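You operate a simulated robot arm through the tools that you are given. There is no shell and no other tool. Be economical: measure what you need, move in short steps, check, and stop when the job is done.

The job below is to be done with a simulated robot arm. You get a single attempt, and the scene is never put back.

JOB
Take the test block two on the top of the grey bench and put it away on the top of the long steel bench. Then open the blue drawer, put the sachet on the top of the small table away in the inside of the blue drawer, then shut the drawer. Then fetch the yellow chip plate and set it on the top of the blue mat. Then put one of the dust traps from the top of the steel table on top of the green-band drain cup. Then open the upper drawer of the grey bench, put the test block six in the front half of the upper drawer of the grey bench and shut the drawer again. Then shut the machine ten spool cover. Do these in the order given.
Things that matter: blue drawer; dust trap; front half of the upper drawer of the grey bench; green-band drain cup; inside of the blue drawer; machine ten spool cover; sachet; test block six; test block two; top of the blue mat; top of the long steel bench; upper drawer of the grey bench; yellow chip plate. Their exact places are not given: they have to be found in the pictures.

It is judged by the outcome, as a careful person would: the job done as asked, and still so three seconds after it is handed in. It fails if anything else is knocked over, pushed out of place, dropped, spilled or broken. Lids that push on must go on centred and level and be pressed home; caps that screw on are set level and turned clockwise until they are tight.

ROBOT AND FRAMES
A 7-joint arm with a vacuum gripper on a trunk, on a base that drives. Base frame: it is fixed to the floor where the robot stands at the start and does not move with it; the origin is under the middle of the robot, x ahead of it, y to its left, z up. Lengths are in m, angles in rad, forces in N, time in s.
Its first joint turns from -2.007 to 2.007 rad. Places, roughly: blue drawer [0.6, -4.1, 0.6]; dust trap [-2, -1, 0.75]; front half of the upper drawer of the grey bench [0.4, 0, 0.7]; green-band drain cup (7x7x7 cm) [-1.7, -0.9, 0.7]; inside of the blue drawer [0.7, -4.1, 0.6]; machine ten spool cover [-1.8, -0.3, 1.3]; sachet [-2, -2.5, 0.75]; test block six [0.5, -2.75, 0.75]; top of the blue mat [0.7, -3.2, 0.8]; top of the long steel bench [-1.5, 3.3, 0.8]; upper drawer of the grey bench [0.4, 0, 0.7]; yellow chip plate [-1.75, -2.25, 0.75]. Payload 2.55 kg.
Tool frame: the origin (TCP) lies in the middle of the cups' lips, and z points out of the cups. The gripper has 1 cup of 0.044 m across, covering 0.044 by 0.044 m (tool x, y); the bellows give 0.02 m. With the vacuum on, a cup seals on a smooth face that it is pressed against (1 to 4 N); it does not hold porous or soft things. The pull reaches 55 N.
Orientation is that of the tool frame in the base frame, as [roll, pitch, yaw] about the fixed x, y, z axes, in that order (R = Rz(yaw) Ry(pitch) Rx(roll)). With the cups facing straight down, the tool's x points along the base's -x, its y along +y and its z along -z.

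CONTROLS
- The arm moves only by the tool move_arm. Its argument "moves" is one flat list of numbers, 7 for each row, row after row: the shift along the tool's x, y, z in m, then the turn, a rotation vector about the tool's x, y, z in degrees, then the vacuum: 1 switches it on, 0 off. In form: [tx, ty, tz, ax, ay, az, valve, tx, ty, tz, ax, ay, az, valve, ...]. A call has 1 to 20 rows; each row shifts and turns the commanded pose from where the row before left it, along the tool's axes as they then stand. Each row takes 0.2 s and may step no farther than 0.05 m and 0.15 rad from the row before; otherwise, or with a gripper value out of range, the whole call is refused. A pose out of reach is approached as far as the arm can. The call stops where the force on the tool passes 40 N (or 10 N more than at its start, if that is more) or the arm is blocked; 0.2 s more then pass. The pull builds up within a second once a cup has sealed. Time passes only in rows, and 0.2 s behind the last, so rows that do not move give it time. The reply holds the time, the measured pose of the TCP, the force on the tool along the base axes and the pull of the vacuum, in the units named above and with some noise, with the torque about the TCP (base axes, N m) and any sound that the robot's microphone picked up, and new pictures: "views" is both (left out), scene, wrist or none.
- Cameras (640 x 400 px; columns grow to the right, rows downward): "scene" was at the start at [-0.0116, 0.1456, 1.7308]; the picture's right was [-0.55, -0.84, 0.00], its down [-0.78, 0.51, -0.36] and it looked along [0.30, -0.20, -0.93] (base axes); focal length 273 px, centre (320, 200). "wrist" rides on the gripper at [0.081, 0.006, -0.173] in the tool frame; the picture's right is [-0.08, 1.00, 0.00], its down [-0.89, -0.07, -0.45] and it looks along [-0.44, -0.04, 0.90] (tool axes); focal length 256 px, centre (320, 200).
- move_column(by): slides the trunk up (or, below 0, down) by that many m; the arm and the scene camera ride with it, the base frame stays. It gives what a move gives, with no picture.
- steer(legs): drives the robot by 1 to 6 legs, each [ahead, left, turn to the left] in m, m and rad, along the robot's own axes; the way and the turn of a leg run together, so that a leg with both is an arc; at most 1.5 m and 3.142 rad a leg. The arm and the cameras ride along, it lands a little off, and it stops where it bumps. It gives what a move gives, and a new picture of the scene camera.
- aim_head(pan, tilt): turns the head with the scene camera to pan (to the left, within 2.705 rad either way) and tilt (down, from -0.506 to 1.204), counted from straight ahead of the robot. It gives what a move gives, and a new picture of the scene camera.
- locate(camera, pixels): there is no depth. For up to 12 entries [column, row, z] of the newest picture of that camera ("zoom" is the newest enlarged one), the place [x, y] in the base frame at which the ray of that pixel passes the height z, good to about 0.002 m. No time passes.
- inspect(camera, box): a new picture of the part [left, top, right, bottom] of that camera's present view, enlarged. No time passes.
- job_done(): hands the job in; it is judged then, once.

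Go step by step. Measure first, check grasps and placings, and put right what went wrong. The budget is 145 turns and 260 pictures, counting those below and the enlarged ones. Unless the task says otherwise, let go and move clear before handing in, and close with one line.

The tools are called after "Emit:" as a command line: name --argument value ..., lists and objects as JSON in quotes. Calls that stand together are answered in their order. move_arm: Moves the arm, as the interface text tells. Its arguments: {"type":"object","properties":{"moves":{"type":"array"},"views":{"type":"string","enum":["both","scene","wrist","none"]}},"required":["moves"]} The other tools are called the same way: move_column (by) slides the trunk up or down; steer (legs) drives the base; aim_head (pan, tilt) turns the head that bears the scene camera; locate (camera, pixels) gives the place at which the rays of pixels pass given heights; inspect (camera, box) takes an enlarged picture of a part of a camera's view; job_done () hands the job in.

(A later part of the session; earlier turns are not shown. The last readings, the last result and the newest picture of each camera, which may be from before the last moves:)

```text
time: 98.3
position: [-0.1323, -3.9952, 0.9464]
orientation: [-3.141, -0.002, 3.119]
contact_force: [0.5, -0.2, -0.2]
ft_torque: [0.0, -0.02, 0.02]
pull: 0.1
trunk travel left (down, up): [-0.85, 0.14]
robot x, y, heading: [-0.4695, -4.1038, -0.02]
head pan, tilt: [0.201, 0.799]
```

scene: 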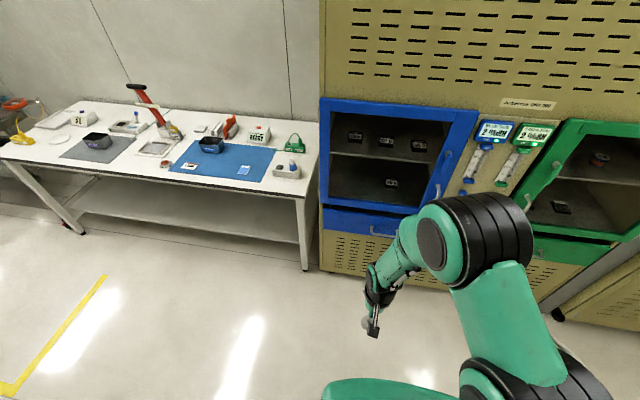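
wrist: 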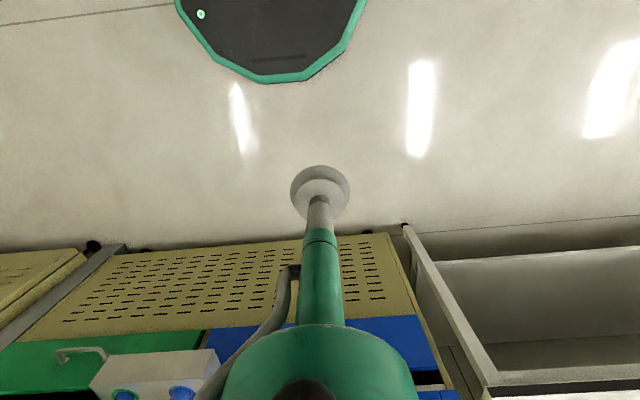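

Drawer front is around x ≈ 0.53, z ≈ 0.48–0.68, handle at y ≈ -4.09. I extend the arm and pitch the tool to point ahead.

Emit:
move_arm --moves '[-0.05, 0, 0, 0, 0, 0, 0, -0.05, 0, 0, 0, 0, 0, 0, -0.05, 0, 0, 0, 0, 0, 0, -0.05, 0, 0, 0, 0, 0, 0, 0, 0, 0, 0, -8.2, 0, 0, 0, 0, 0, 0, -8.2, 0, 0, 0, 0, 0, 0, -8.2, 0, 0, 0, 0, 0, 0, -8.2, 0, 0, 0, 0, 0, 0, -8.2, 0, 0, 0, 0, 0, 0, -8.2, 0, 0, 0, 0, 0, 0, -8.2, 0, 0, 0, 0, 0, 0, -8.2, 0, 0, 0, 0, 0, 0, -8.2, 0, 0, 0, 0, 0, 0, -8.2, 0, 0, 0, 0, 0, 0, -8, 0, 0]'

```text
time: 101.5
position: [0.0789, -4.0028, 0.9504]
orientation: [-3.094, 1.129, -3.133]
contact_force: [-0.6, 0.4, -0.2]
ft_torque: [0.0, -0.02, 0.0]
pull: 0.1
out of reach, approached as far as the arm can: row 9, 13, 14, 15
trunk travel left (down, up): [-0.85, 0.14]
robot x, y, heading: [-0.4727, -4.0996, -0.02]
head pan, tilt: [0.201, 0.799]
```

scene: 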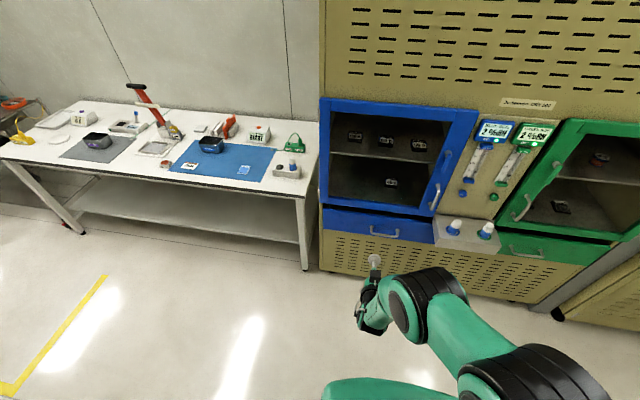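
wrist: 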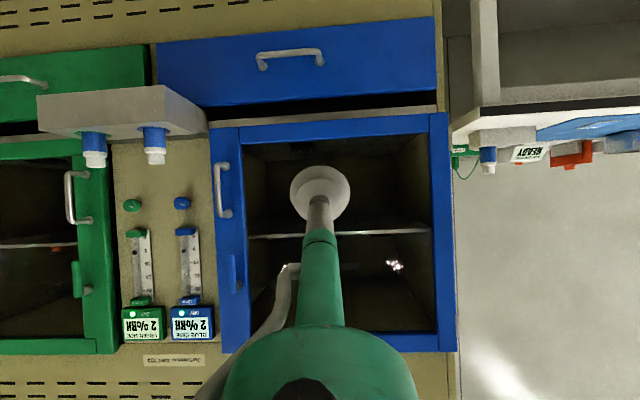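

Pitch is 65° so far; the drawer handle shows at wrist (290,58). I extend ahead while finishing the pitch.

Emit:
move_arm --moves '[-0.017, 0, 0.036, 0, -6, 0, 0, -0.013, 0, 0.038, 0, -6, 0, 0, -0.01, 0, 0.038, 0, -6, 0, 0, -0.005, 0, 0.04, 0, -6, 0, 0]'

```text
time: 102.5
position: [0.2739, -4.0043, 0.9568]
orientation: [-2.561, 1.532, -2.596]
contact_force: [0.4, -0.5, -0.2]
ft_torque: [-0.01, -0.06, 0.0]
pull: 0.1
out of reach, approached as far as the arm can: row 1, 2, 4
trunk travel left (down, up): [-0.85, 0.14]
robot x, y, heading: [-0.4674, -4.0985, -0.024]
head pan, tilt: [0.201, 0.799]
```

scene: 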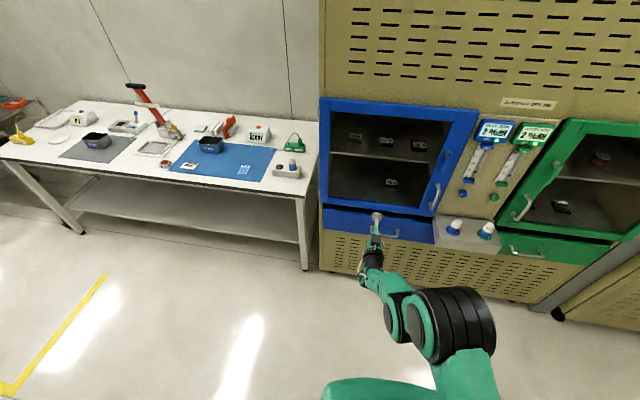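
wrist: 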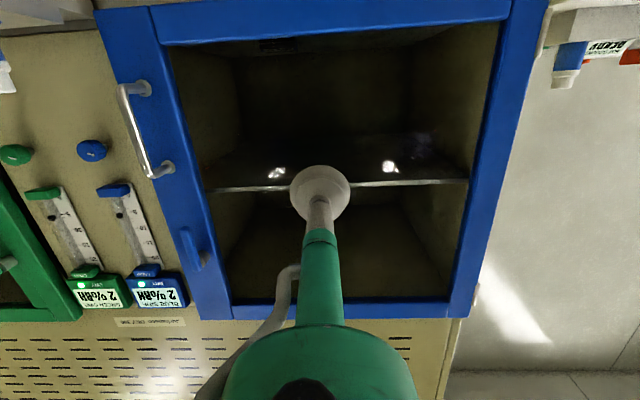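

Tool is nearly horizontal. I lower the trunk 0.28 m and look at the drawer front.

Emit:
move_column --by -0.28

Emit:
move_arm --moves '[0, 0, 0, 0, 0, 0, 0]'

```text
time: 105.3
position: [0.2712, -4.0031, 0.6781]
orientation: [-2.554, 1.531, -2.59]
contact_force: [-0.5, 0.2, -0.9]
ft_torque: [0.01, -0.05, 0.0]
pull: 0.1
trunk travel left (down, up): [-0.57, 0.42]
robot x, y, heading: [-0.4727, -4.1026, -0.026]
head pan, tilt: [0.201, 0.799]
```

```text
time: 105.7
position: [0.2717, -4.0035, 0.6784]
orientation: [-2.558, 1.532, -2.592]
contact_force: [0.1, -0.4, 0.1]
ft_torque: [0.01, -0.01, 0.03]
pull: 0.1
trunk travel left (down, up): [-0.57, 0.42]
robot x, y, heading: [-0.4708, -4.0994, -0.021]
head pan, tilt: [0.201, 0.799]
```

scene: 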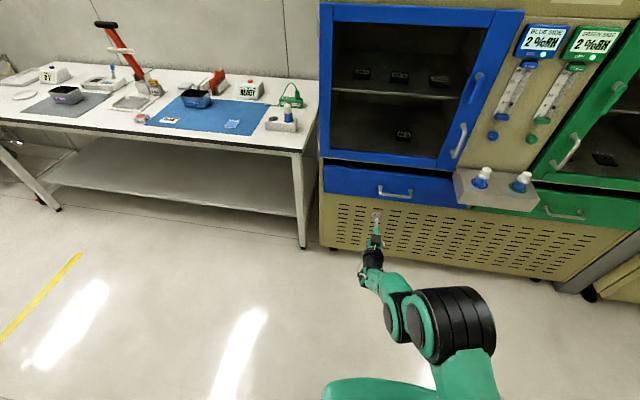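
wrist: 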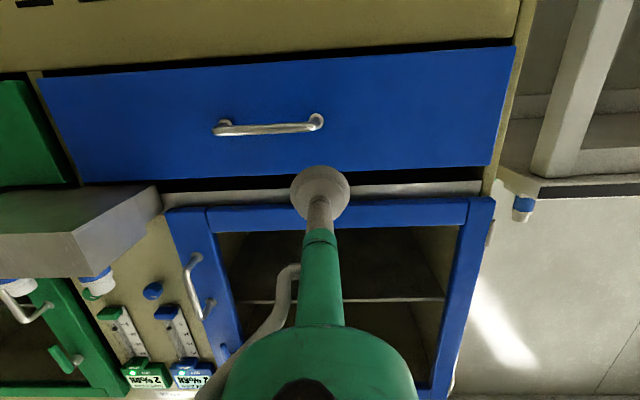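

Emit:
locate --camera "wrist" --pixels '[[320, 120, 0.62], [320, 120, 0.66], [320, 120, 0.7], [488, 166, 0.62], [488, 166, 0.66], [488, 166, 0.7], [488, 166, 0.74], [514, 47, 0.5], [514, 47, 0.55], [514, 47, 0.6]]'

Emit:
locate --camera "scene" --pixels '[[380, 190, 0.62], [380, 190, 0.66], [380, 190, 0.7], [324, 164, 0.62], [324, 164, 0.66], [324, 164, 0.7], [324, 164, 0.74], [324, 191, 0.5], [324, 191, 0.55], [324, 191, 0.6]]'

Emit:
inspect --camera "scene" --box '[310, 140, 490, 270]'

```text
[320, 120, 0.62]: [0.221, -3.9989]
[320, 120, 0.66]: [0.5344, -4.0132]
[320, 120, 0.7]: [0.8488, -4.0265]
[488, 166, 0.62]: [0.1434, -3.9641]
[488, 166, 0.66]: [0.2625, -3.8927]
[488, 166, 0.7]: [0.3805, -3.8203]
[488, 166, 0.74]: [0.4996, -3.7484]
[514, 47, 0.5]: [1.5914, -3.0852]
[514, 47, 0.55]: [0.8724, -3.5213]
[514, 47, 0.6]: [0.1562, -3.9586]
```

```text
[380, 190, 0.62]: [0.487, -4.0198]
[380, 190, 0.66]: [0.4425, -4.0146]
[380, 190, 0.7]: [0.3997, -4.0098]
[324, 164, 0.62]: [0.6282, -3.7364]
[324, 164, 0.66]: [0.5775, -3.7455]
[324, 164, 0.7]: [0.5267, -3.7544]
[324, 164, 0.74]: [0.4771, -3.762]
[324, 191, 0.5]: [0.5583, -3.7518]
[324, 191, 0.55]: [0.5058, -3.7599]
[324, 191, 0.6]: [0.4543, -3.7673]
```

```text
3.08 times, centred on (400, 205) of scene
```

zoom: 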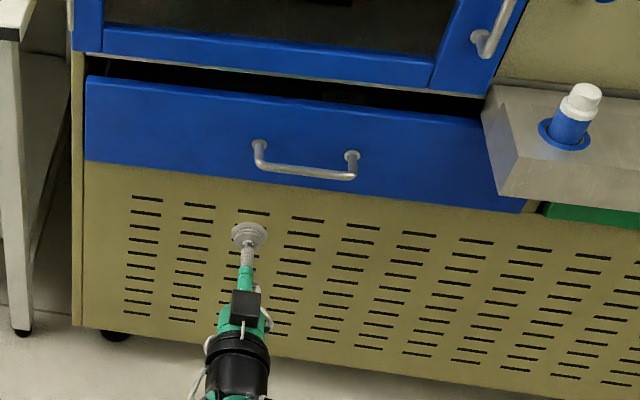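

The drawer front lies at x ≈ 0.482, z 0.578–0.735, with the handle at y -4.01…-4.12, z ≈ 0.65. I'll set the cup above the handle at (y -4.07, z 0.70), driving the base closer.

Emit:
move_arm --moves '[-0.015, -0.03, 0, 0, 0, 0, 0, -0.012, -0.03, 0, 0, 0, 0, 0]' --views "none"

Emit:
steer --legs '[[0.16, 0, 0]]'

Emit:
inspect --camera "wrist" --box '[160, 80, 480, 280]'

```text
time: 106.3
position: [0.2704, -4.0468, 0.7082]
orientation: [-2.578, 1.53, -2.627]
contact_force: [-0.2, 0.5, -0.6]
ft_torque: [0.03, -0.01, 0.0]
pull: 0.0
out of reach, approached as far as the arm can: row 2
trunk travel left (down, up): [-0.57, 0.42]
robot x, y, heading: [-0.4688, -4.1002, -0.028]
head pan, tilt: [0.201, 0.799]
```

```text
time: 107.8
position: [0.4308, -4.0527, 0.7068]
orientation: [-2.587, 1.529, -2.642]
contact_force: [0.1, -0.7, 0.6]
ft_torque: [-0.01, -0.01, -0.01]
pull: 0.1
trunk travel left (down, up): [-0.57, 0.42]
robot x, y, heading: [-0.3121, -4.1053, -0.022]
head pan, tilt: [0.201, 0.799]
```

scene: 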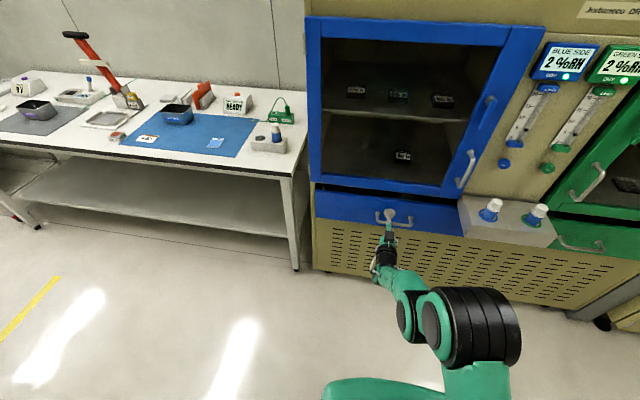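

```text
2.00 times, centred on (320, 180) of wrist
```

zoom: 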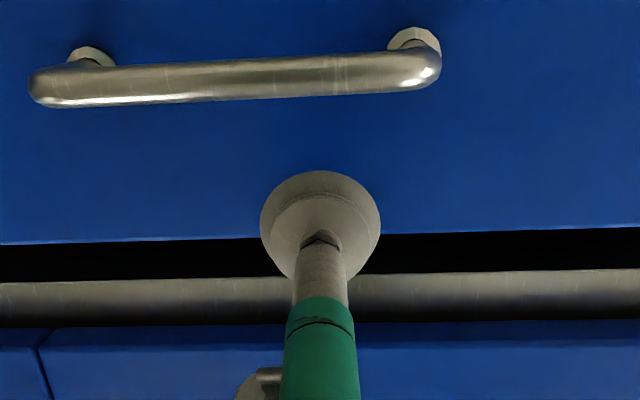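

Cup axis meets the front between handle and top edge with a few mm to spare. I retract the arm a bit, drive closer, so the arm has reach for the contact.

Emit:
move_arm --moves '[0.004, 0, -0.04, 0, 0, 0, 0, 0, 0, -0.04, 0, 0, 0, 0, 0, 0, -0.04, 0, 0, 0, 0]' --views "none"

Emit:
steer --legs '[[0.12, 0, 0]]'

Emit:
inspect --camera "wrist" --box '[160, 80, 480, 280]'

```text
time: 108.6
position: [0.3989, -4.0428, 0.7169]
orientation: [-2.68, 1.522, -2.735]
contact_force: [-1.4, 0.3, 0.8]
ft_torque: [0.05, 0.0, 0.0]
pull: 0.1
out of reach, approached as far as the arm can: row 1, 2, 3
trunk travel left (down, up): [-0.57, 0.42]
robot x, y, heading: [-0.3123, -4.1096, -0.027]
head pan, tilt: [0.201, 0.799]
```

```text
time: 109.8
position: [0.4909, -4.0476, 0.7101]
orientation: [-2.654, 1.515, -2.711]
contact_force: [-6.8, -0.8, 1.6]
ft_torque: [-0.01, 0.04, 0.03]
pull: 0.0
trunk travel left (down, up): [-0.57, 0.42]
robot x, y, heading: [-0.2153, -4.1091, -0.031]
head pan, tilt: [0.201, 0.799]
stopped in leg 1: the force on the tool passed its limit (the readings are from after the stop); the commanded pose is now the measured one
```

scene: 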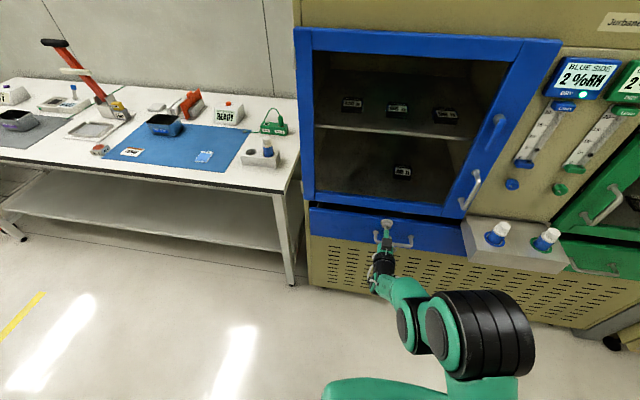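

```text
2.00 times, centred on (320, 180) of wrist
```

zoom: 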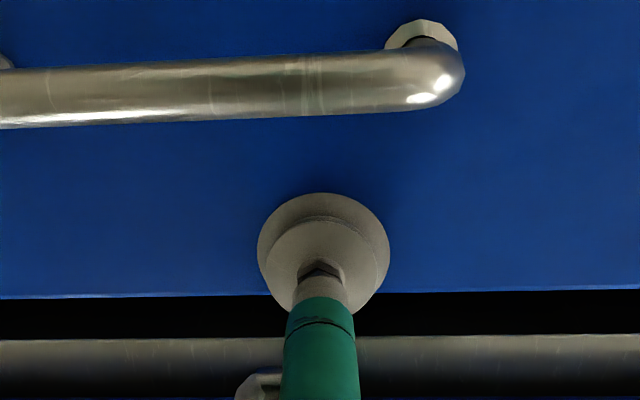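

The cup touches the front but sits close to the top edge. I back off slightly, lower 8 mm and press with the vacuum on.

Emit:
move_arm --moves '[0, 0, -0.01, 0, 0, 0, 0, 0.008, 0, 0, 0, 0, 0, 0, 0, 0, 0.006, 0, 0, 0, 1, 0, 0, 0.004, 0, 0, 0, 1, 0, 0, 0.002, 0, 0, 0, 1, 0, 0, 0, 0, 0, 0, 1, 0, 0, 0, 0, 0, 0, 1]' --views "wrist"

```text
time: 110.6
position: [0.4916, -4.0489, 0.7068]
orientation: [-2.649, 1.515, -2.706]
contact_force: [-26.1, -2.0, 16.1]
ft_torque: [0.18, 0.63, 0.26]
pull: 55.4
out of reach, approached as far as the arm can: row 1
trunk travel left (down, up): [-0.57, 0.42]
robot x, y, heading: [-0.2173, -4.1098, -0.029]
head pan, tilt: [0.201, 0.799]
stopped in row 4: the force on the tool passed its limit (the readings are from after the stop); the commanded pose is now the measured one
```

wrist: 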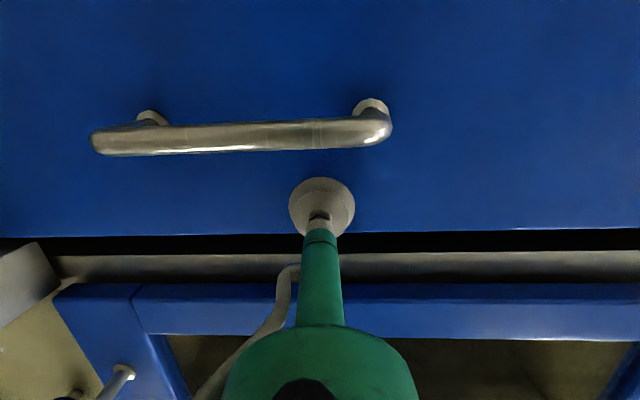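

Sealed with 55 N pull. I pull the drawer by driving back, keeping the vacuum on.

Emit:
steer --legs '[[-0.08, 0, 0]]'

```text
time: 111.6
position: [0.4165, -4.0483, 0.7084]
orientation: [-2.706, 1.516, -2.762]
contact_force: [2.2, -12.4, 15.8]
ft_torque: [0.06, 0.51, 0.52]
pull: 54.6
trunk travel left (down, up): [-0.57, 0.42]
robot x, y, heading: [-0.2948, -4.1041, -0.028]
head pan, tilt: [0.201, 0.799]
```

scene: 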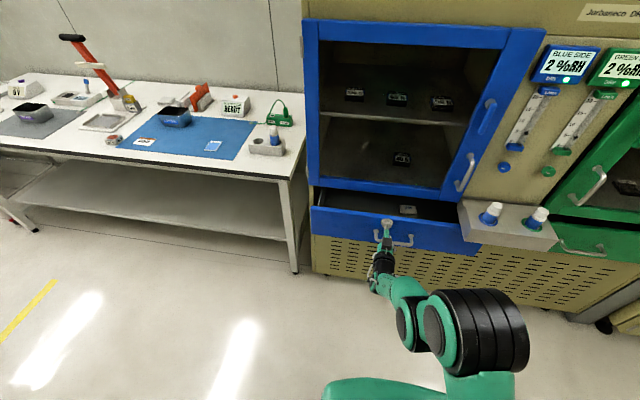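

The drawer is opening (side visible at 312,212). I pull further.

Emit:
steer --legs '[[-0.12, 0, 0]]'

```text
time: 112.8
position: [0.3008, -4.0459, 0.7065]
orientation: [-2.737, 1.516, -2.797]
contact_force: [1.7, -20.9, 5.9]
ft_torque: [-0.02, 0.39, 1.11]
pull: 54.6
trunk travel left (down, up): [-0.57, 0.42]
robot x, y, heading: [-0.4086, -4.1027, -0.034]
head pan, tilt: [0.201, 0.799]
```

scene: 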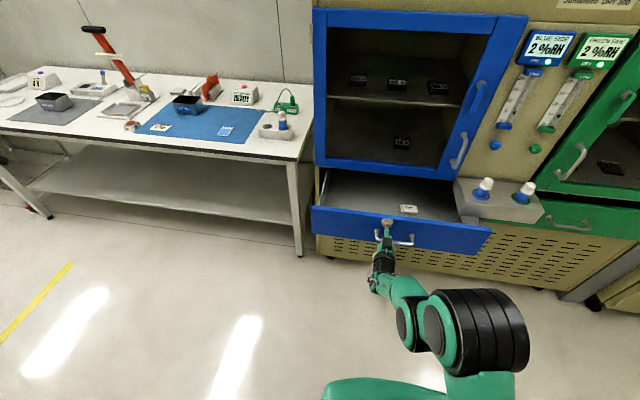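

Emit:
steer --legs '[[-0.1, -0.012, 0]]'

Emit:
inspect --camera "scene" --box '[300, 140, 520, 280]'

```text
time: 114.0
position: [0.1989, -4.0506, 0.7072]
orientation: [-2.637, 1.515, -2.692]
contact_force: [-2.1, 23.3, 1.8]
ft_torque: [0.21, 0.17, -0.45]
pull: 55.3
trunk travel left (down, up): [-0.57, 0.42]
robot x, y, heading: [-0.5154, -4.1103, -0.024]
head pan, tilt: [0.201, 0.799]
```

scene: 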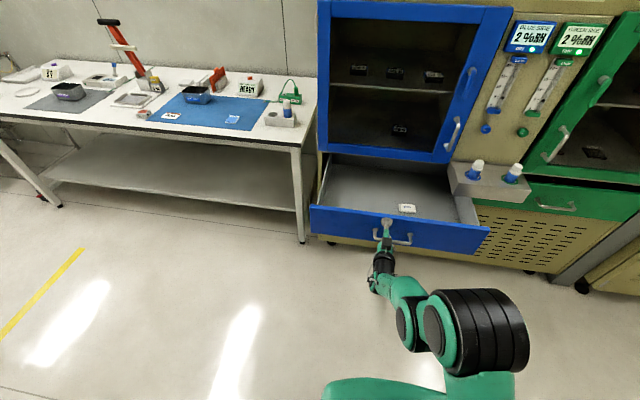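

```text
2.86 times, centred on (410, 210) of scene
```

zoom: 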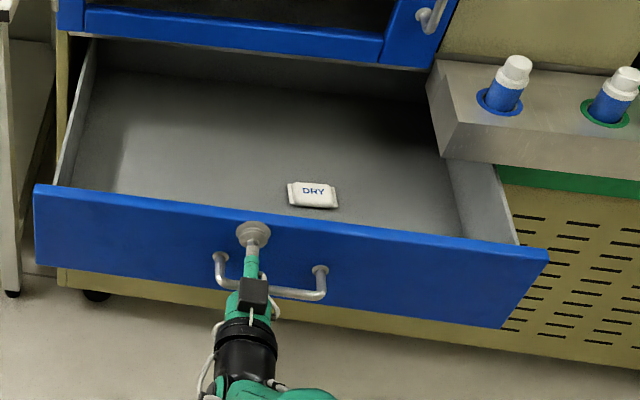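

The drawer is open about 0.29 m and already has a similar "DRY" sachet. I release, back off, and raise the trunk.

Emit:
move_arm --moves '[0, 0, 0, 0, 0, 0, 0, 0, 0, 0, 0, 0, 0, 0, 0, 0, 0, 0, 0, 0, 0, 0, 0, 0, 0, 0, 0, 0, 0, 0, 0, 0, 0, 0, 0]' --views "none"

Emit:
steer --legs '[[-0.15, 0, 0]]'

Emit:
move_column --by 0.3

```text
time: 115.2
position: [0.1998, -4.0516, 0.7061]
orientation: [-2.671, 1.515, -2.727]
contact_force: [-3.6, 1.7, -0.4]
ft_torque: [0.01, -0.03, -0.01]
pull: 0.3
trunk travel left (down, up): [-0.57, 0.42]
robot x, y, heading: [-0.5125, -4.1133, -0.029]
head pan, tilt: [0.201, 0.799]
```

```text
time: 116.6
position: [0.0508, -4.0457, 0.7065]
orientation: [-2.668, 1.519, -2.719]
contact_force: [-0.8, -0.6, 0.1]
ft_torque: [-0.01, 0.0, -0.03]
pull: 0.0
trunk travel left (down, up): [-0.57, 0.42]
robot x, y, heading: [-0.6608, -4.1079, -0.028]
head pan, tilt: [0.201, 0.799]
```

scene: 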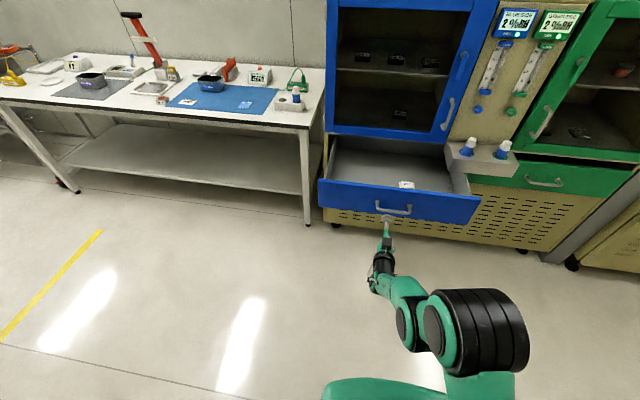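

```text
time: 119.6
position: [0.051, -4.0471, 1.0058]
orientation: [-2.672, 1.516, -2.724]
contact_force: [0.9, -0.3, -0.4]
ft_torque: [0.0, -0.04, -0.02]
pull: 0.0
trunk travel left (down, up): [-0.87, 0.12]
robot x, y, heading: [-0.6607, -4.1109, -0.026]
head pan, tilt: [0.201, 0.799]
```

I swing the tool back to pointing down while drawing it in.

Emit:
move_arm --moves '[0, 0, -0.04, 0, 8.2, 0, 0, 0.006, 0, -0.04, 0, 8.2, 0, 0, 0.011, 0, -0.038, 0, 8.2, 0, 0, 0.016, 0, -0.036, 0, 8.2, 0, 0, 0.021, 0, -0.034, 0, 8.2, 0, 0, 0, 0, 0, 0, 8.2, 0, 0, 0, 0, 0, 0, 8.2, 0, 0, 0, 0, 0, 0, 8.2, 0, 0, 0, 0, 0, 0, 8.2, 0, 0, 0, 0, 0, 0, 8.2, 0, 0, 0, 0, 0, 0, 5, 0, 0]' --views "none"

```text
time: 122.0
position: [-0.1481, -4.035, 1.0166]
orientation: [-3.116, 0.002, 3.091]
contact_force: [0.5, 0.2, 0.4]
ft_torque: [-0.02, 0.0, -0.03]
pull: 0.0
trunk travel left (down, up): [-0.87, 0.12]
robot x, y, heading: [-0.6635, -4.1062, -0.029]
head pan, tilt: [0.201, 0.799]
```

Tool points down again. I level and tuck the arm, then drive to the small table and face it.

Emit:
move_arm --moves '[0.045, 0, 0, -1.46, 0, 0, 0, 0.045, 0, 0, 0, 0, 0, 0, 0.045, 0, 0, 0, 0, 0, 0, 0.03, 0, 0, 0, 0, 0, 0]' --views "none"

Emit:
steer --legs '[[0, 1.2, 0], [0, 0.5, 0], [0, 0, 1.57], [0, 0, 1.57]]'

Emit:
aim_head --pan 0 --tilt 0.8

```text
time: 123.0
position: [-0.3127, -4.0269, 1.0177]
orientation: [-3.141, 0.006, 3.088]
contact_force: [0.2, -0.3, 0.8]
ft_torque: [0.01, 0.02, 0.0]
pull: 0.1
trunk travel left (down, up): [-0.87, 0.12]
robot x, y, heading: [-0.6603, -4.1069, -0.026]
head pan, tilt: [0.201, 0.799]
```

```text
time: 139.3
position: [-0.9614, -2.4653, 1.0163]
orientation: [3.14, 0.003, -0.077]
contact_force: [0.0, 0.1, 0.2]
ft_torque: [-0.02, 0.02, 0.0]
pull: 0.1
trunk travel left (down, up): [-0.87, 0.12]
robot x, y, heading: [-0.6145, -2.3939, 3.087]
head pan, tilt: [0.201, 0.799]
```

scene: 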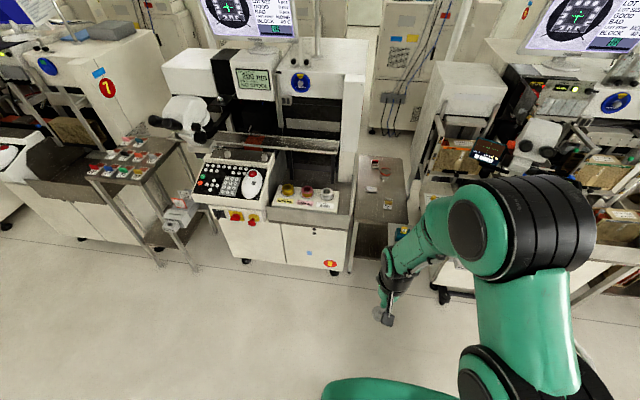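

```text
time: 140.0
position: [-0.963, -2.4639, 1.017]
orientation: [3.139, 0.004, -0.077]
contact_force: [0.5, 1.5, -0.4]
ft_torque: [0.02, 0.01, -0.03]
pull: 0.1
trunk travel left (down, up): [-0.87, 0.12]
robot x, y, heading: [-0.6073, -2.393, 3.093]
head pan, tilt: [0.0, 0.799]
```

scene: 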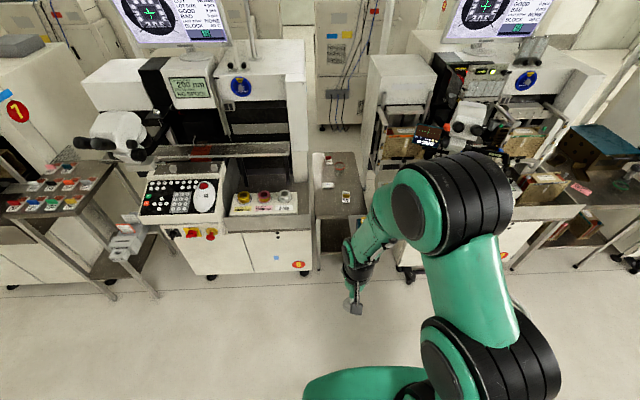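

Emit:
inspect --camera "scene" --box '[270, 140, 420, 280]'

Emit:
locate --camera "scene" --pixels '[[320, 154, 0.75], [360, 156, 0.75], [317, 216, 0.75], [328, 185, 0.76], [346, 196, 0.76], [240, 230, 0.8], [300, 236, 0.8]]'

```text
2.86 times, centred on (345, 210) of scene
```

zoom: 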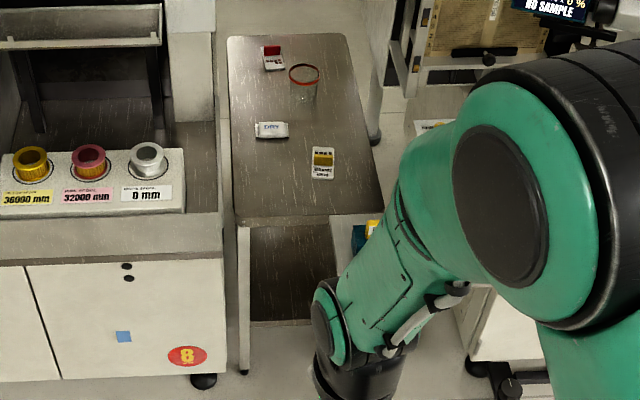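

```text
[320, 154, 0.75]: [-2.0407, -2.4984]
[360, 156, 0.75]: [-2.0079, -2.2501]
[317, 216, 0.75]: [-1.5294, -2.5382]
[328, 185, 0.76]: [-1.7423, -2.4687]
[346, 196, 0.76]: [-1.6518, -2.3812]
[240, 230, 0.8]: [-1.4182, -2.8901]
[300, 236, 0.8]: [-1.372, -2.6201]
```

The "DRY" sachet is at zoom (270,130), the yellow-banded plate at (322,162). I drive closer for a wrist view.

Emit:
steer --legs '[[0.42, 0, 0.05]]'

Emit:
move_arm --moves '[0, 0, 0, 0, 0, 0, 0]' --views "wrist"

```text
time: 142.6
position: [-1.3735, -2.4727, 1.0178]
orientation: [-3.141, 0.003, -0.03]
contact_force: [-0.4, -0.2, -0.2]
ft_torque: [0.02, 0.01, 0.02]
pull: 0.1
trunk travel left (down, up): [-0.87, 0.12]
robot x, y, heading: [-1.0234, -2.3851, 3.139]
head pan, tilt: [0.0, 0.799]
```

scene: 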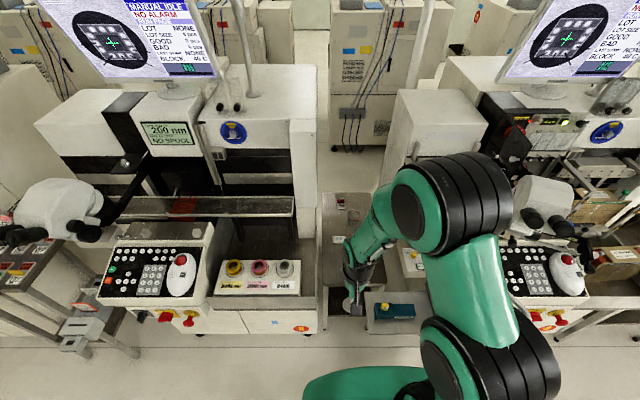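

```text
time: 143.0
position: [-1.3739, -2.4705, 1.018]
orientation: [-3.141, 0.003, -0.028]
contact_force: [-0.1, -0.1, -0.1]
ft_torque: [0.02, 0.01, -0.02]
pull: 0.0
trunk travel left (down, up): [-0.87, 0.12]
robot x, y, heading: [-1.0302, -2.3783, 3.141]
head pan, tilt: [0.0, 0.799]
```

wrist: 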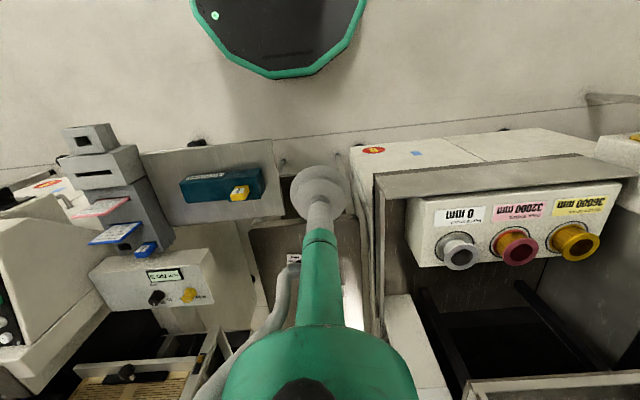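

The gap above the table lies ahead; I extend the arm over it at z ≈ 1.02 along its centre line (y ≈ -2.41).

Emit:
move_arm --moves '[-0.04, -0.02, 0, 0, 0, 0, 0, -0.04, -0.02, 0, 0, 0, 0, 0, -0.04, -0.02, 0, 0, 0, 0, 0, -0.03, 0, 0, 0, 0, 0, 0]'

```text
time: 144.0
position: [-1.5216, -2.4071, 1.0167]
orientation: [3.141, 0.002, -0.027]
contact_force: [0.4, 0.0, 0.2]
ft_torque: [0.01, -0.01, 0.0]
pull: 0.0
trunk travel left (down, up): [-0.87, 0.12]
robot x, y, heading: [-1.0254, -2.3789, 3.141]
head pan, tilt: [0.0, 0.799]
```

scene: 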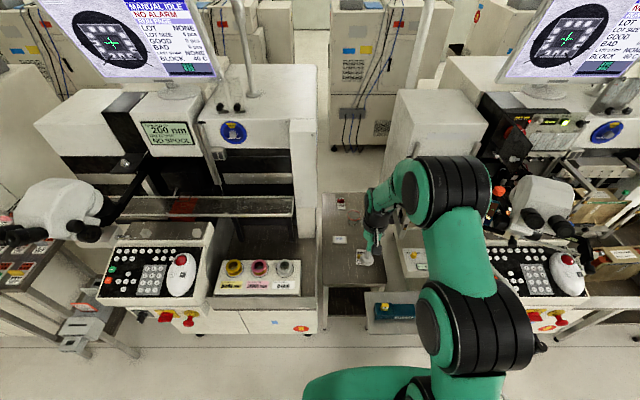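
wrist: 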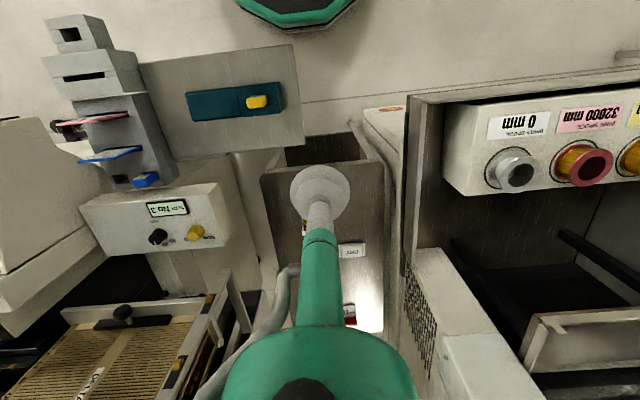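

Both cameras now see the sachet: scene (340,240), wrist (350,251). I'll triangulate and enlarge.

Emit:
inspect --camera "scene" --box '[300, 180, 400, 300]'

Emit:
locate --camera "wrist" --pixels '[[350.5, 250.5, 0.6], [350.5, 250.5, 0.65], [350.5, 250.5, 0.7], [350.5, 250.5, 0.75], [350.5, 250.5, 0.8], [263, 180, 0.75], [383, 163, 0.75]]'

Emit:
locate --camera "scene" --pixels '[[340, 239.5, 0.6], [340, 239.5, 0.65], [340, 239.5, 0.7], [340, 239.5, 0.75], [340, 239.5, 0.8]]'

Emit:
inspect --camera "wrist" --box '[240, 130, 440, 350]'

```text
3.33 times, centred on (350, 240) of scene
```

zoom: 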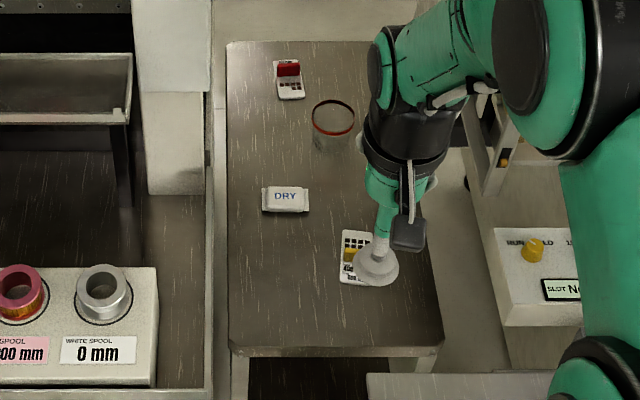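

```text
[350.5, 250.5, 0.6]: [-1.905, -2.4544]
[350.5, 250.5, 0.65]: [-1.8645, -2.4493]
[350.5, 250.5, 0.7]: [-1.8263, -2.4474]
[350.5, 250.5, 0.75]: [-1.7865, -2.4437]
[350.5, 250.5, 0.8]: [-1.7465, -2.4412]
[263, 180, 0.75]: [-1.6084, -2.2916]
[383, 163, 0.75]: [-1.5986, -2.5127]
```

```text
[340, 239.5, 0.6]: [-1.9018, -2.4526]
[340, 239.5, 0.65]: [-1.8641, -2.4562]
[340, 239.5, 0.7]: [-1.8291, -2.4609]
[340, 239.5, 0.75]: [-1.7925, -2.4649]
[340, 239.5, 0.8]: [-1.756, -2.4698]
```

```text
1.82 times, centred on (340, 240) of wrist
```

zoom: 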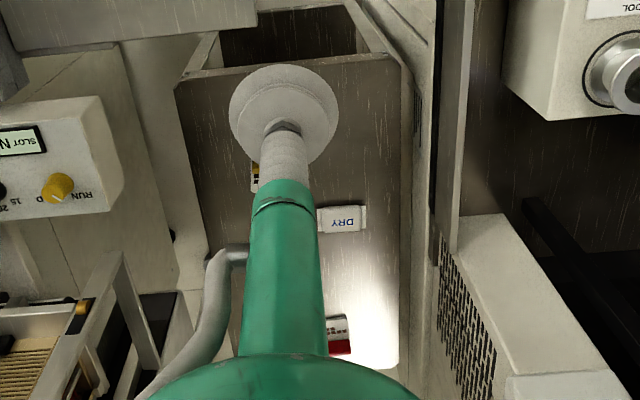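

Emit:
locate --camera "scene" --pixels '[[323, 284.5, 0.6], [323, 284.5, 0.65], [323, 284.5, 0.7], [323, 284.5, 0.75], [386.5, 284, 0.6], [386.5, 284, 0.65], [386.5, 284, 0.7], [386.5, 284, 0.75]]'

Emit:
locate --camera "wrist" --pixels '[[384, 163, 0.6], [384, 163, 0.65], [384, 163, 0.7], [384, 163, 0.75], [262, 176, 0.6], [262, 176, 0.65], [262, 176, 0.7], [262, 176, 0.75]]'

```text
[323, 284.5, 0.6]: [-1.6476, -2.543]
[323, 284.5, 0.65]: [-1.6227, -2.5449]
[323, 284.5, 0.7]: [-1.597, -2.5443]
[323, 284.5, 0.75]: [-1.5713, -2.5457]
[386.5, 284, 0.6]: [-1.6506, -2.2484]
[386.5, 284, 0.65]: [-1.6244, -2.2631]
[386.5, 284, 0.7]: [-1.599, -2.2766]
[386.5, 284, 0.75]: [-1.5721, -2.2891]
```

```text
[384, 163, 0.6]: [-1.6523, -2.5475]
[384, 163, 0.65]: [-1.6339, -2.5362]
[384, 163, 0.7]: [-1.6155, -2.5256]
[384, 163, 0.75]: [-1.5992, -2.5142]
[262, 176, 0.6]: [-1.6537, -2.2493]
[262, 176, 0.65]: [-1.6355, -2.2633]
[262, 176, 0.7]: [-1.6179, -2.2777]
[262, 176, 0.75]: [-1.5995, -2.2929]
```

The table top is at z ≈ 0.61 with front edge x = -1.65; the sachet is near (-1.885, -2.453). I need to know how near the base can get: locating machine and tray edges.

Emit:
locate --camera "scene" --pixels '[[316, 334, 0.1], [316, 310, 0.7], [316, 302, 0.8], [368, 333, 0.1], [368, 333, 0.6], [368, 333, 0.7], [368, 333, 0.8], [420, 335, 0.7], [300, 338, 0.0]]'

Emit:
locate --camera "wrist" --pixels '[[293, 44, 0.6], [293, 44, 0.7], [293, 44, 0.8], [305, 130, 0.6], [305, 130, 0.7], [305, 130, 0.8]]'

Emit:
aim_head --pan 0 --tilt 1.15

```text
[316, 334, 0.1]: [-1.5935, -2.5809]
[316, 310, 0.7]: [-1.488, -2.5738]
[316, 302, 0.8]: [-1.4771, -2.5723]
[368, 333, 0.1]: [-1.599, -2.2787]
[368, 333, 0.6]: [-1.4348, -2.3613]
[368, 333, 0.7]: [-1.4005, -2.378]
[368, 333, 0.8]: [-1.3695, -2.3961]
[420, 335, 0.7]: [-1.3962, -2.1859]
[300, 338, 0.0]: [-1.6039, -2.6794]
```

```text
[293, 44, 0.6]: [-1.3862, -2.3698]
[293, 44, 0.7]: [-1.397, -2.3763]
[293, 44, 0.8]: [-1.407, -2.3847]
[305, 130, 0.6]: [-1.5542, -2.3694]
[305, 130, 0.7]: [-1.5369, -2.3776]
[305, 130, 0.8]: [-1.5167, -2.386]
```

```text
time: 144.8
position: [-1.522, -2.408, 1.0167]
orientation: [-3.141, 0.002, -0.026]
contact_force: [0.5, 0.1, 0.6]
ft_torque: [0.03, 0.0, -0.01]
pull: 0.0
trunk travel left (down, up): [-0.87, 0.12]
robot x, y, heading: [-1.0282, -2.3805, 3.138]
head pan, tilt: [0.0, 1.15]
```

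scene: 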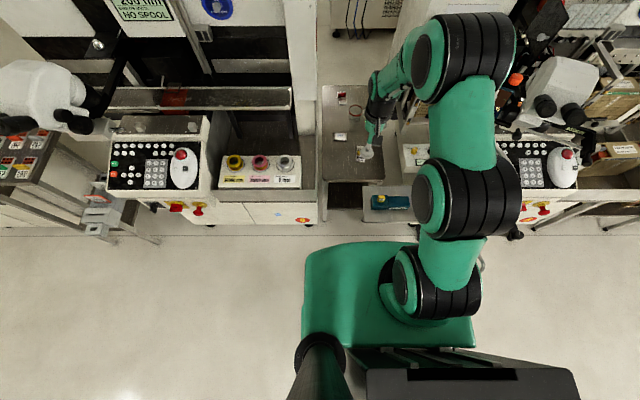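

Emit:
locate --camera "scene" --pixels '[[340, 242, 0.2], [340, 242, 0.4], [340, 242, 0.6], [305, 270, 0.4], [470, 270, 0.4], [435, 310, 0.6]]'

Emit:
steer --legs '[[0.2, 0, 0]]'

```text
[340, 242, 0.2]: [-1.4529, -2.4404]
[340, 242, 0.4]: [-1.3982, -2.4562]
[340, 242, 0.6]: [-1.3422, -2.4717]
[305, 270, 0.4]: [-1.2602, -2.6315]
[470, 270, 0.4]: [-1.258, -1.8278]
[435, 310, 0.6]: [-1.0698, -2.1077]
```

```text
time: 146.4
position: [-1.72, -2.4085, 1.0183]
orientation: [3.141, 0.001, -0.026]
contact_force: [-0.5, 0.3, -0.7]
ft_torque: [0.02, -0.03, 0.0]
pull: 0.1
trunk travel left (down, up): [-0.87, 0.12]
robot x, y, heading: [-1.2259, -2.3821, 3.139]
head pan, tilt: [0.0, 1.15]
```

scene: 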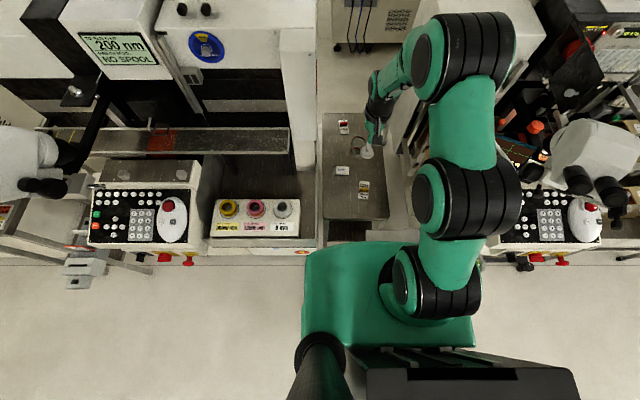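

The base passes without a bump. Another 0.1 m ahead brings the sachet within reach, with the trunk kept high so the body stays above the side tray.

Emit:
steer --legs '[[0.1, 0, 0]]'

Emit:
move_arm --moves '[0, 0.02, 0, 0, 0, 0, 0]' --views "wrist"

```text
time: 147.6
position: [-1.8189, -2.4073, 1.0169]
orientation: [-3.141, 0.001, -0.026]
contact_force: [1.0, -0.1, -0.4]
ft_torque: [0.01, -0.04, 0.01]
pull: 0.1
trunk travel left (down, up): [-0.87, 0.12]
robot x, y, heading: [-1.3249, -2.3824, 3.143]
head pan, tilt: [0.0, 1.15]
```

scene: 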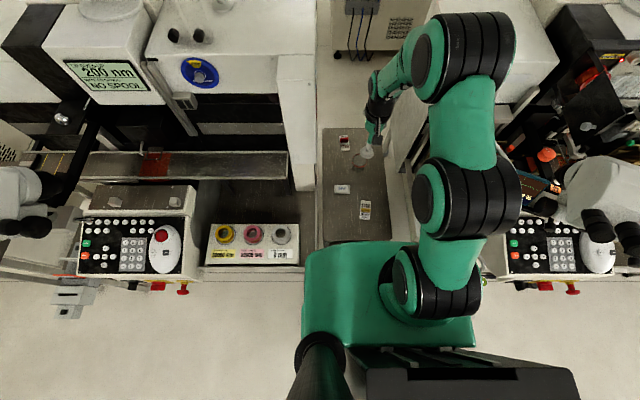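

```text
time: 148.0
position: [-1.8202, -2.4291, 1.0173]
orientation: [-3.14, 0.003, -0.026]
contact_force: [0.1, -0.2, -0.6]
ft_torque: [0.05, 0.04, 0.02]
pull: 0.0
trunk travel left (down, up): [-0.87, 0.12]
robot x, y, heading: [-1.3254, -2.3797, 3.141]
head pan, tilt: [0.0, 1.15]
```

wrist: 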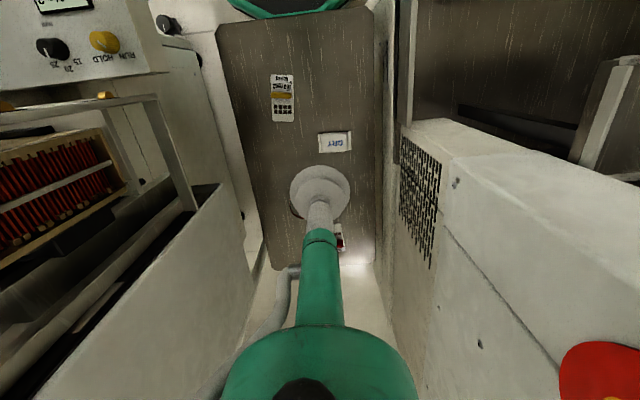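

Emit:
inspect --camera "wrist" --box '[250, 60, 370, 180]'

Emit:
locate --camera "wrist" --pixels '[[334.5, 142, 0.61], [334.5, 142, 0.63], [318, 142, 0.62], [351, 142, 0.62], [283, 98, 0.61], [283, 98, 0.63]]'

Emit:
locate --camera "scene" --pixels '[[342, 189, 0.61], [342, 189, 0.63], [365, 210, 0.61], [365, 210, 0.63]]'

Emit:
inspect --camera "scene" --box '[310, 120, 400, 250]'

```text
3.33 times, centred on (310, 120) of wrist
```

zoom: 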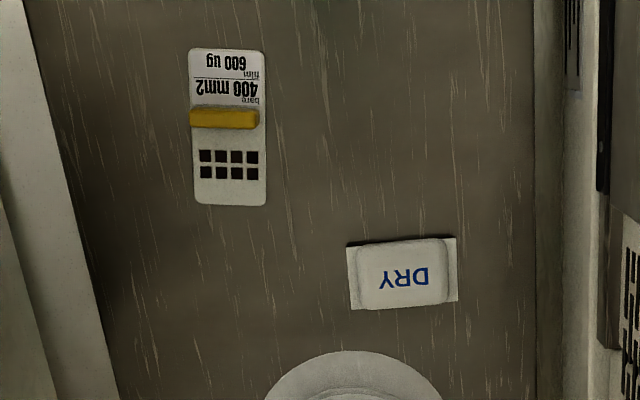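

```text
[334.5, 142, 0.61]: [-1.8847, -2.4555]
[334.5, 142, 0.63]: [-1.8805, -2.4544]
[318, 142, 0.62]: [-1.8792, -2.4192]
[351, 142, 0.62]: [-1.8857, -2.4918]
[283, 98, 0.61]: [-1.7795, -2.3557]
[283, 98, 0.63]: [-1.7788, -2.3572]
```

```text
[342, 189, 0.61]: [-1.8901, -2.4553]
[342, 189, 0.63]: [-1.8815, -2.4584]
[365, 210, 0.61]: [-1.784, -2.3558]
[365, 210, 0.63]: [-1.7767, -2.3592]
```

```text
3.08 times, centred on (355, 185) of scene
```

zoom: 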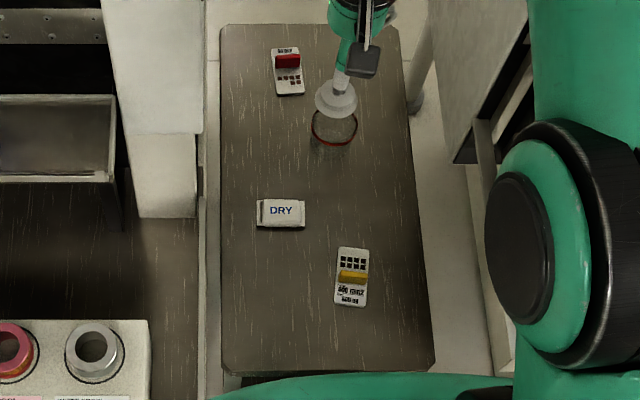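

Sachet centre is (-1.883, -2.455), top about 0.62. I go over it and lower, pausing at z ≈ 0.68 to check the glass nearby.

Emit:
move_arm --moves '[-0.03, 0.014, 0, 0, 0, 0, 0, -0.033, 0.0137, 0, 0, 0, 0, 0, 0, 0, 0.05, 0, 0, 0, 0, 0, 0, 0.05, 0, 0, 0, 0, 0, 0, 0.05, 0, 0, 0, 0, 0, 0, 0.05, 0, 0, 0, 0, 0, 0, 0.05, 0, 0, 0, 0, 0, 0, 0.05, 0, 0, 0, 0, 0, 0, 0.03, 0, 0, 0, 0]'

```text
time: 150.0
position: [-1.8855, -2.4523, 0.6872]
orientation: [3.139, 0.006, -0.027]
contact_force: [-0.2, 0.0, 0.5]
ft_torque: [0.01, -0.04, 0.0]
pull: 0.0
trunk travel left (down, up): [-0.87, 0.12]
robot x, y, heading: [-1.3275, -2.3796, 3.14]
head pan, tilt: [0.0, 1.15]
```

scene: 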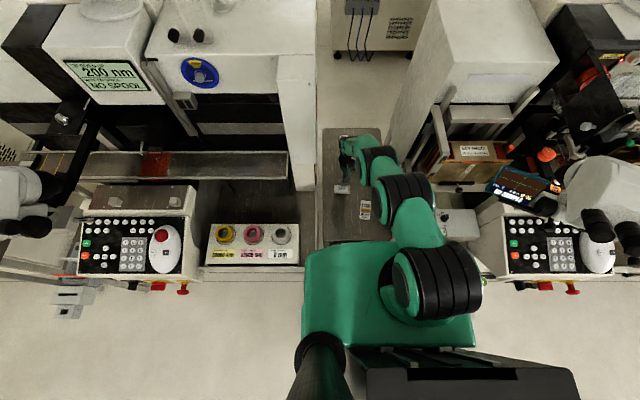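
wrist: 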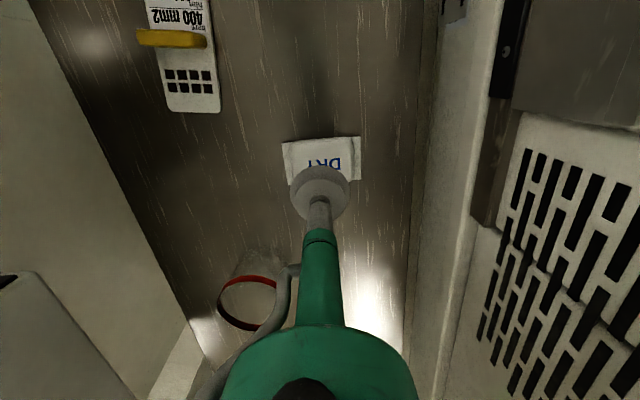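

Emit:
locate --camera "wrist" --pixels '[[322, 161, 0.62], [322, 161, 0.63], [283, 142, 0.615], [357, 136, 0.615], [362, 180, 0.615], [248, 300, 0.69]]'

```text
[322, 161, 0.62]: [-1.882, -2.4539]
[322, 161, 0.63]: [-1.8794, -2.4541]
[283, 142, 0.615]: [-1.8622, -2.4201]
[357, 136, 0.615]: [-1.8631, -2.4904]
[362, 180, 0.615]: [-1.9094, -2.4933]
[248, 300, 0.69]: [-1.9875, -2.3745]
```

Aligned with the sachet centre (-1.885, -2.455). I descend with the vacuum on.

Emit:
move_arm --moves '[0, 0.002, 0.03, 0, 0, 0, 1, 0, 0, 0.015, 0, 0, 0, 1, 0, 0, 0.008, 0, 0, 0, 1, 0, 0, 0.005, 0, 0, 0, 1, 0, 0, 0.003, 0, 0, 0, 1, 0, 0, 0, 0, 0, 0, 1]' --views "none"

```text
time: 150.6
position: [-1.878, -2.4523, 0.6662]
orientation: [-3.137, -0.025, -0.027]
contact_force: [1.5, -1.2, -0.4]
ft_torque: [0.01, 0.0, 0.03]
pull: 0.0
out of reach, approached as far as the arm can: row 2
trunk travel left (down, up): [-0.87, 0.12]
robot x, y, heading: [-1.3242, -2.3804, 3.141]
head pan, tilt: [0.0, 1.15]
stopped in row 2: the arm was blocked; the commanded pose is now the measured one
```

The arm is at its reach limit. I raise a little, drive 5 cm closer, and look again.

Emit:
move_arm --moves '[0, 0, -0.03, 0, 1.6, 0, 0]' --views "none"

Emit:
steer --legs '[[0.05, 0, 0]]'

```text
time: 151.0
position: [-1.8793, -2.4537, 0.6947]
orientation: [-3.137, -0.055, -0.028]
contact_force: [-0.1, -0.1, -0.1]
ft_torque: [-0.02, 0.02, 0.01]
pull: 0.0
trunk travel left (down, up): [-0.87, 0.12]
robot x, y, heading: [-1.3219, -2.3802, 3.141]
head pan, tilt: [0.0, 1.15]
```

```text
time: 152.1
position: [-1.9222, -2.4534, 0.6971]
orientation: [-3.137, -0.049, -0.03]
contact_force: [-1.2, -0.3, 0.6]
ft_torque: [-0.01, 0.02, -0.04]
pull: 0.0
trunk travel left (down, up): [-0.87, 0.12]
robot x, y, heading: [-1.3713, -2.3804, 3.139]
head pan, tilt: [0.0, 1.15]
stopped in leg 1: the robot was blocked; the commanded pose is now the measured one
```

scene: 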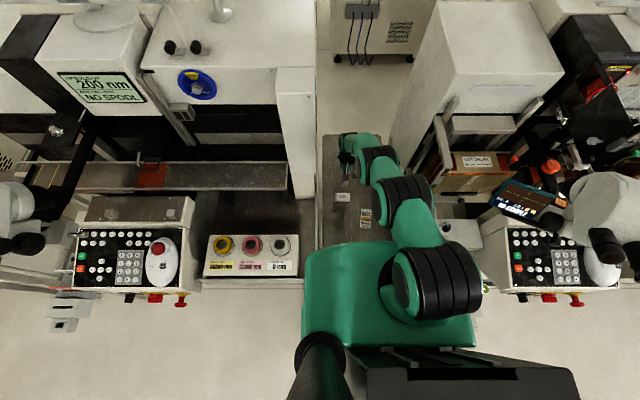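

The base touched something near the end (x = -1.371). I level the tool, shift back over the sachet and check whether anything moved.

Emit:
move_arm --moves '[0.037, 0.001, 0, 0, -2.8, 0, 0]' --views "wrist"

Emit:
locate --camera "scene" --pixels '[[342, 197, 0.615], [365, 217, 0.615]]'

```text
time: 152.5
position: [-1.8889, -2.4543, 0.6972]
orientation: [-3.138, 0.003, -0.027]
contact_force: [-0.2, 0.2, 0.7]
ft_torque: [0.0, 0.01, 0.02]
pull: 0.1
trunk travel left (down, up): [-0.87, 0.12]
robot x, y, heading: [-1.3649, -2.3835, 3.135]
head pan, tilt: [0.0, 1.15]
```

wrist: 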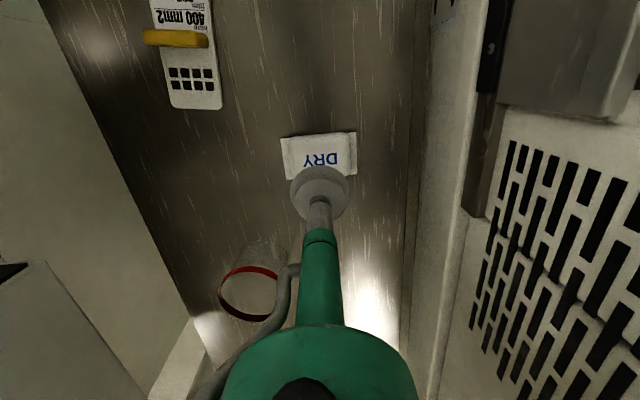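

```text
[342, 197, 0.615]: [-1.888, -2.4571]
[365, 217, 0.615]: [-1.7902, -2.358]
```

Emit:
move_arm --moves '[0.004, 0.001, 0.03, 0, 0, 0, 1, 0, 0, 0.025, 0, 0, 0, 1, 0, 0, 0.01, 0, 0, 0, 1, 0, 0, 0.005, 0, 0, 0, 1, 0, 0, 0.004, 0, 0, 0, 1, 0, 0, 0, 0, 0, 0, 1]' --views "none"

```text
time: 153.6
position: [-1.8882, -2.4586, 0.6307]
orientation: [-3.14, 0.009, -0.028]
contact_force: [8.3, 1.2, 22.8]
ft_torque: [-0.06, -0.35, 0.0]
pull: 55.0
trunk travel left (down, up): [-0.87, 0.12]
robot x, y, heading: [-1.3662, -2.3821, 3.143]
head pan, tilt: [0.0, 1.15]
stopped in row 5: the force on the tool passed its limit (the readings are from after the stop); the commanded pose is now the measured one
```

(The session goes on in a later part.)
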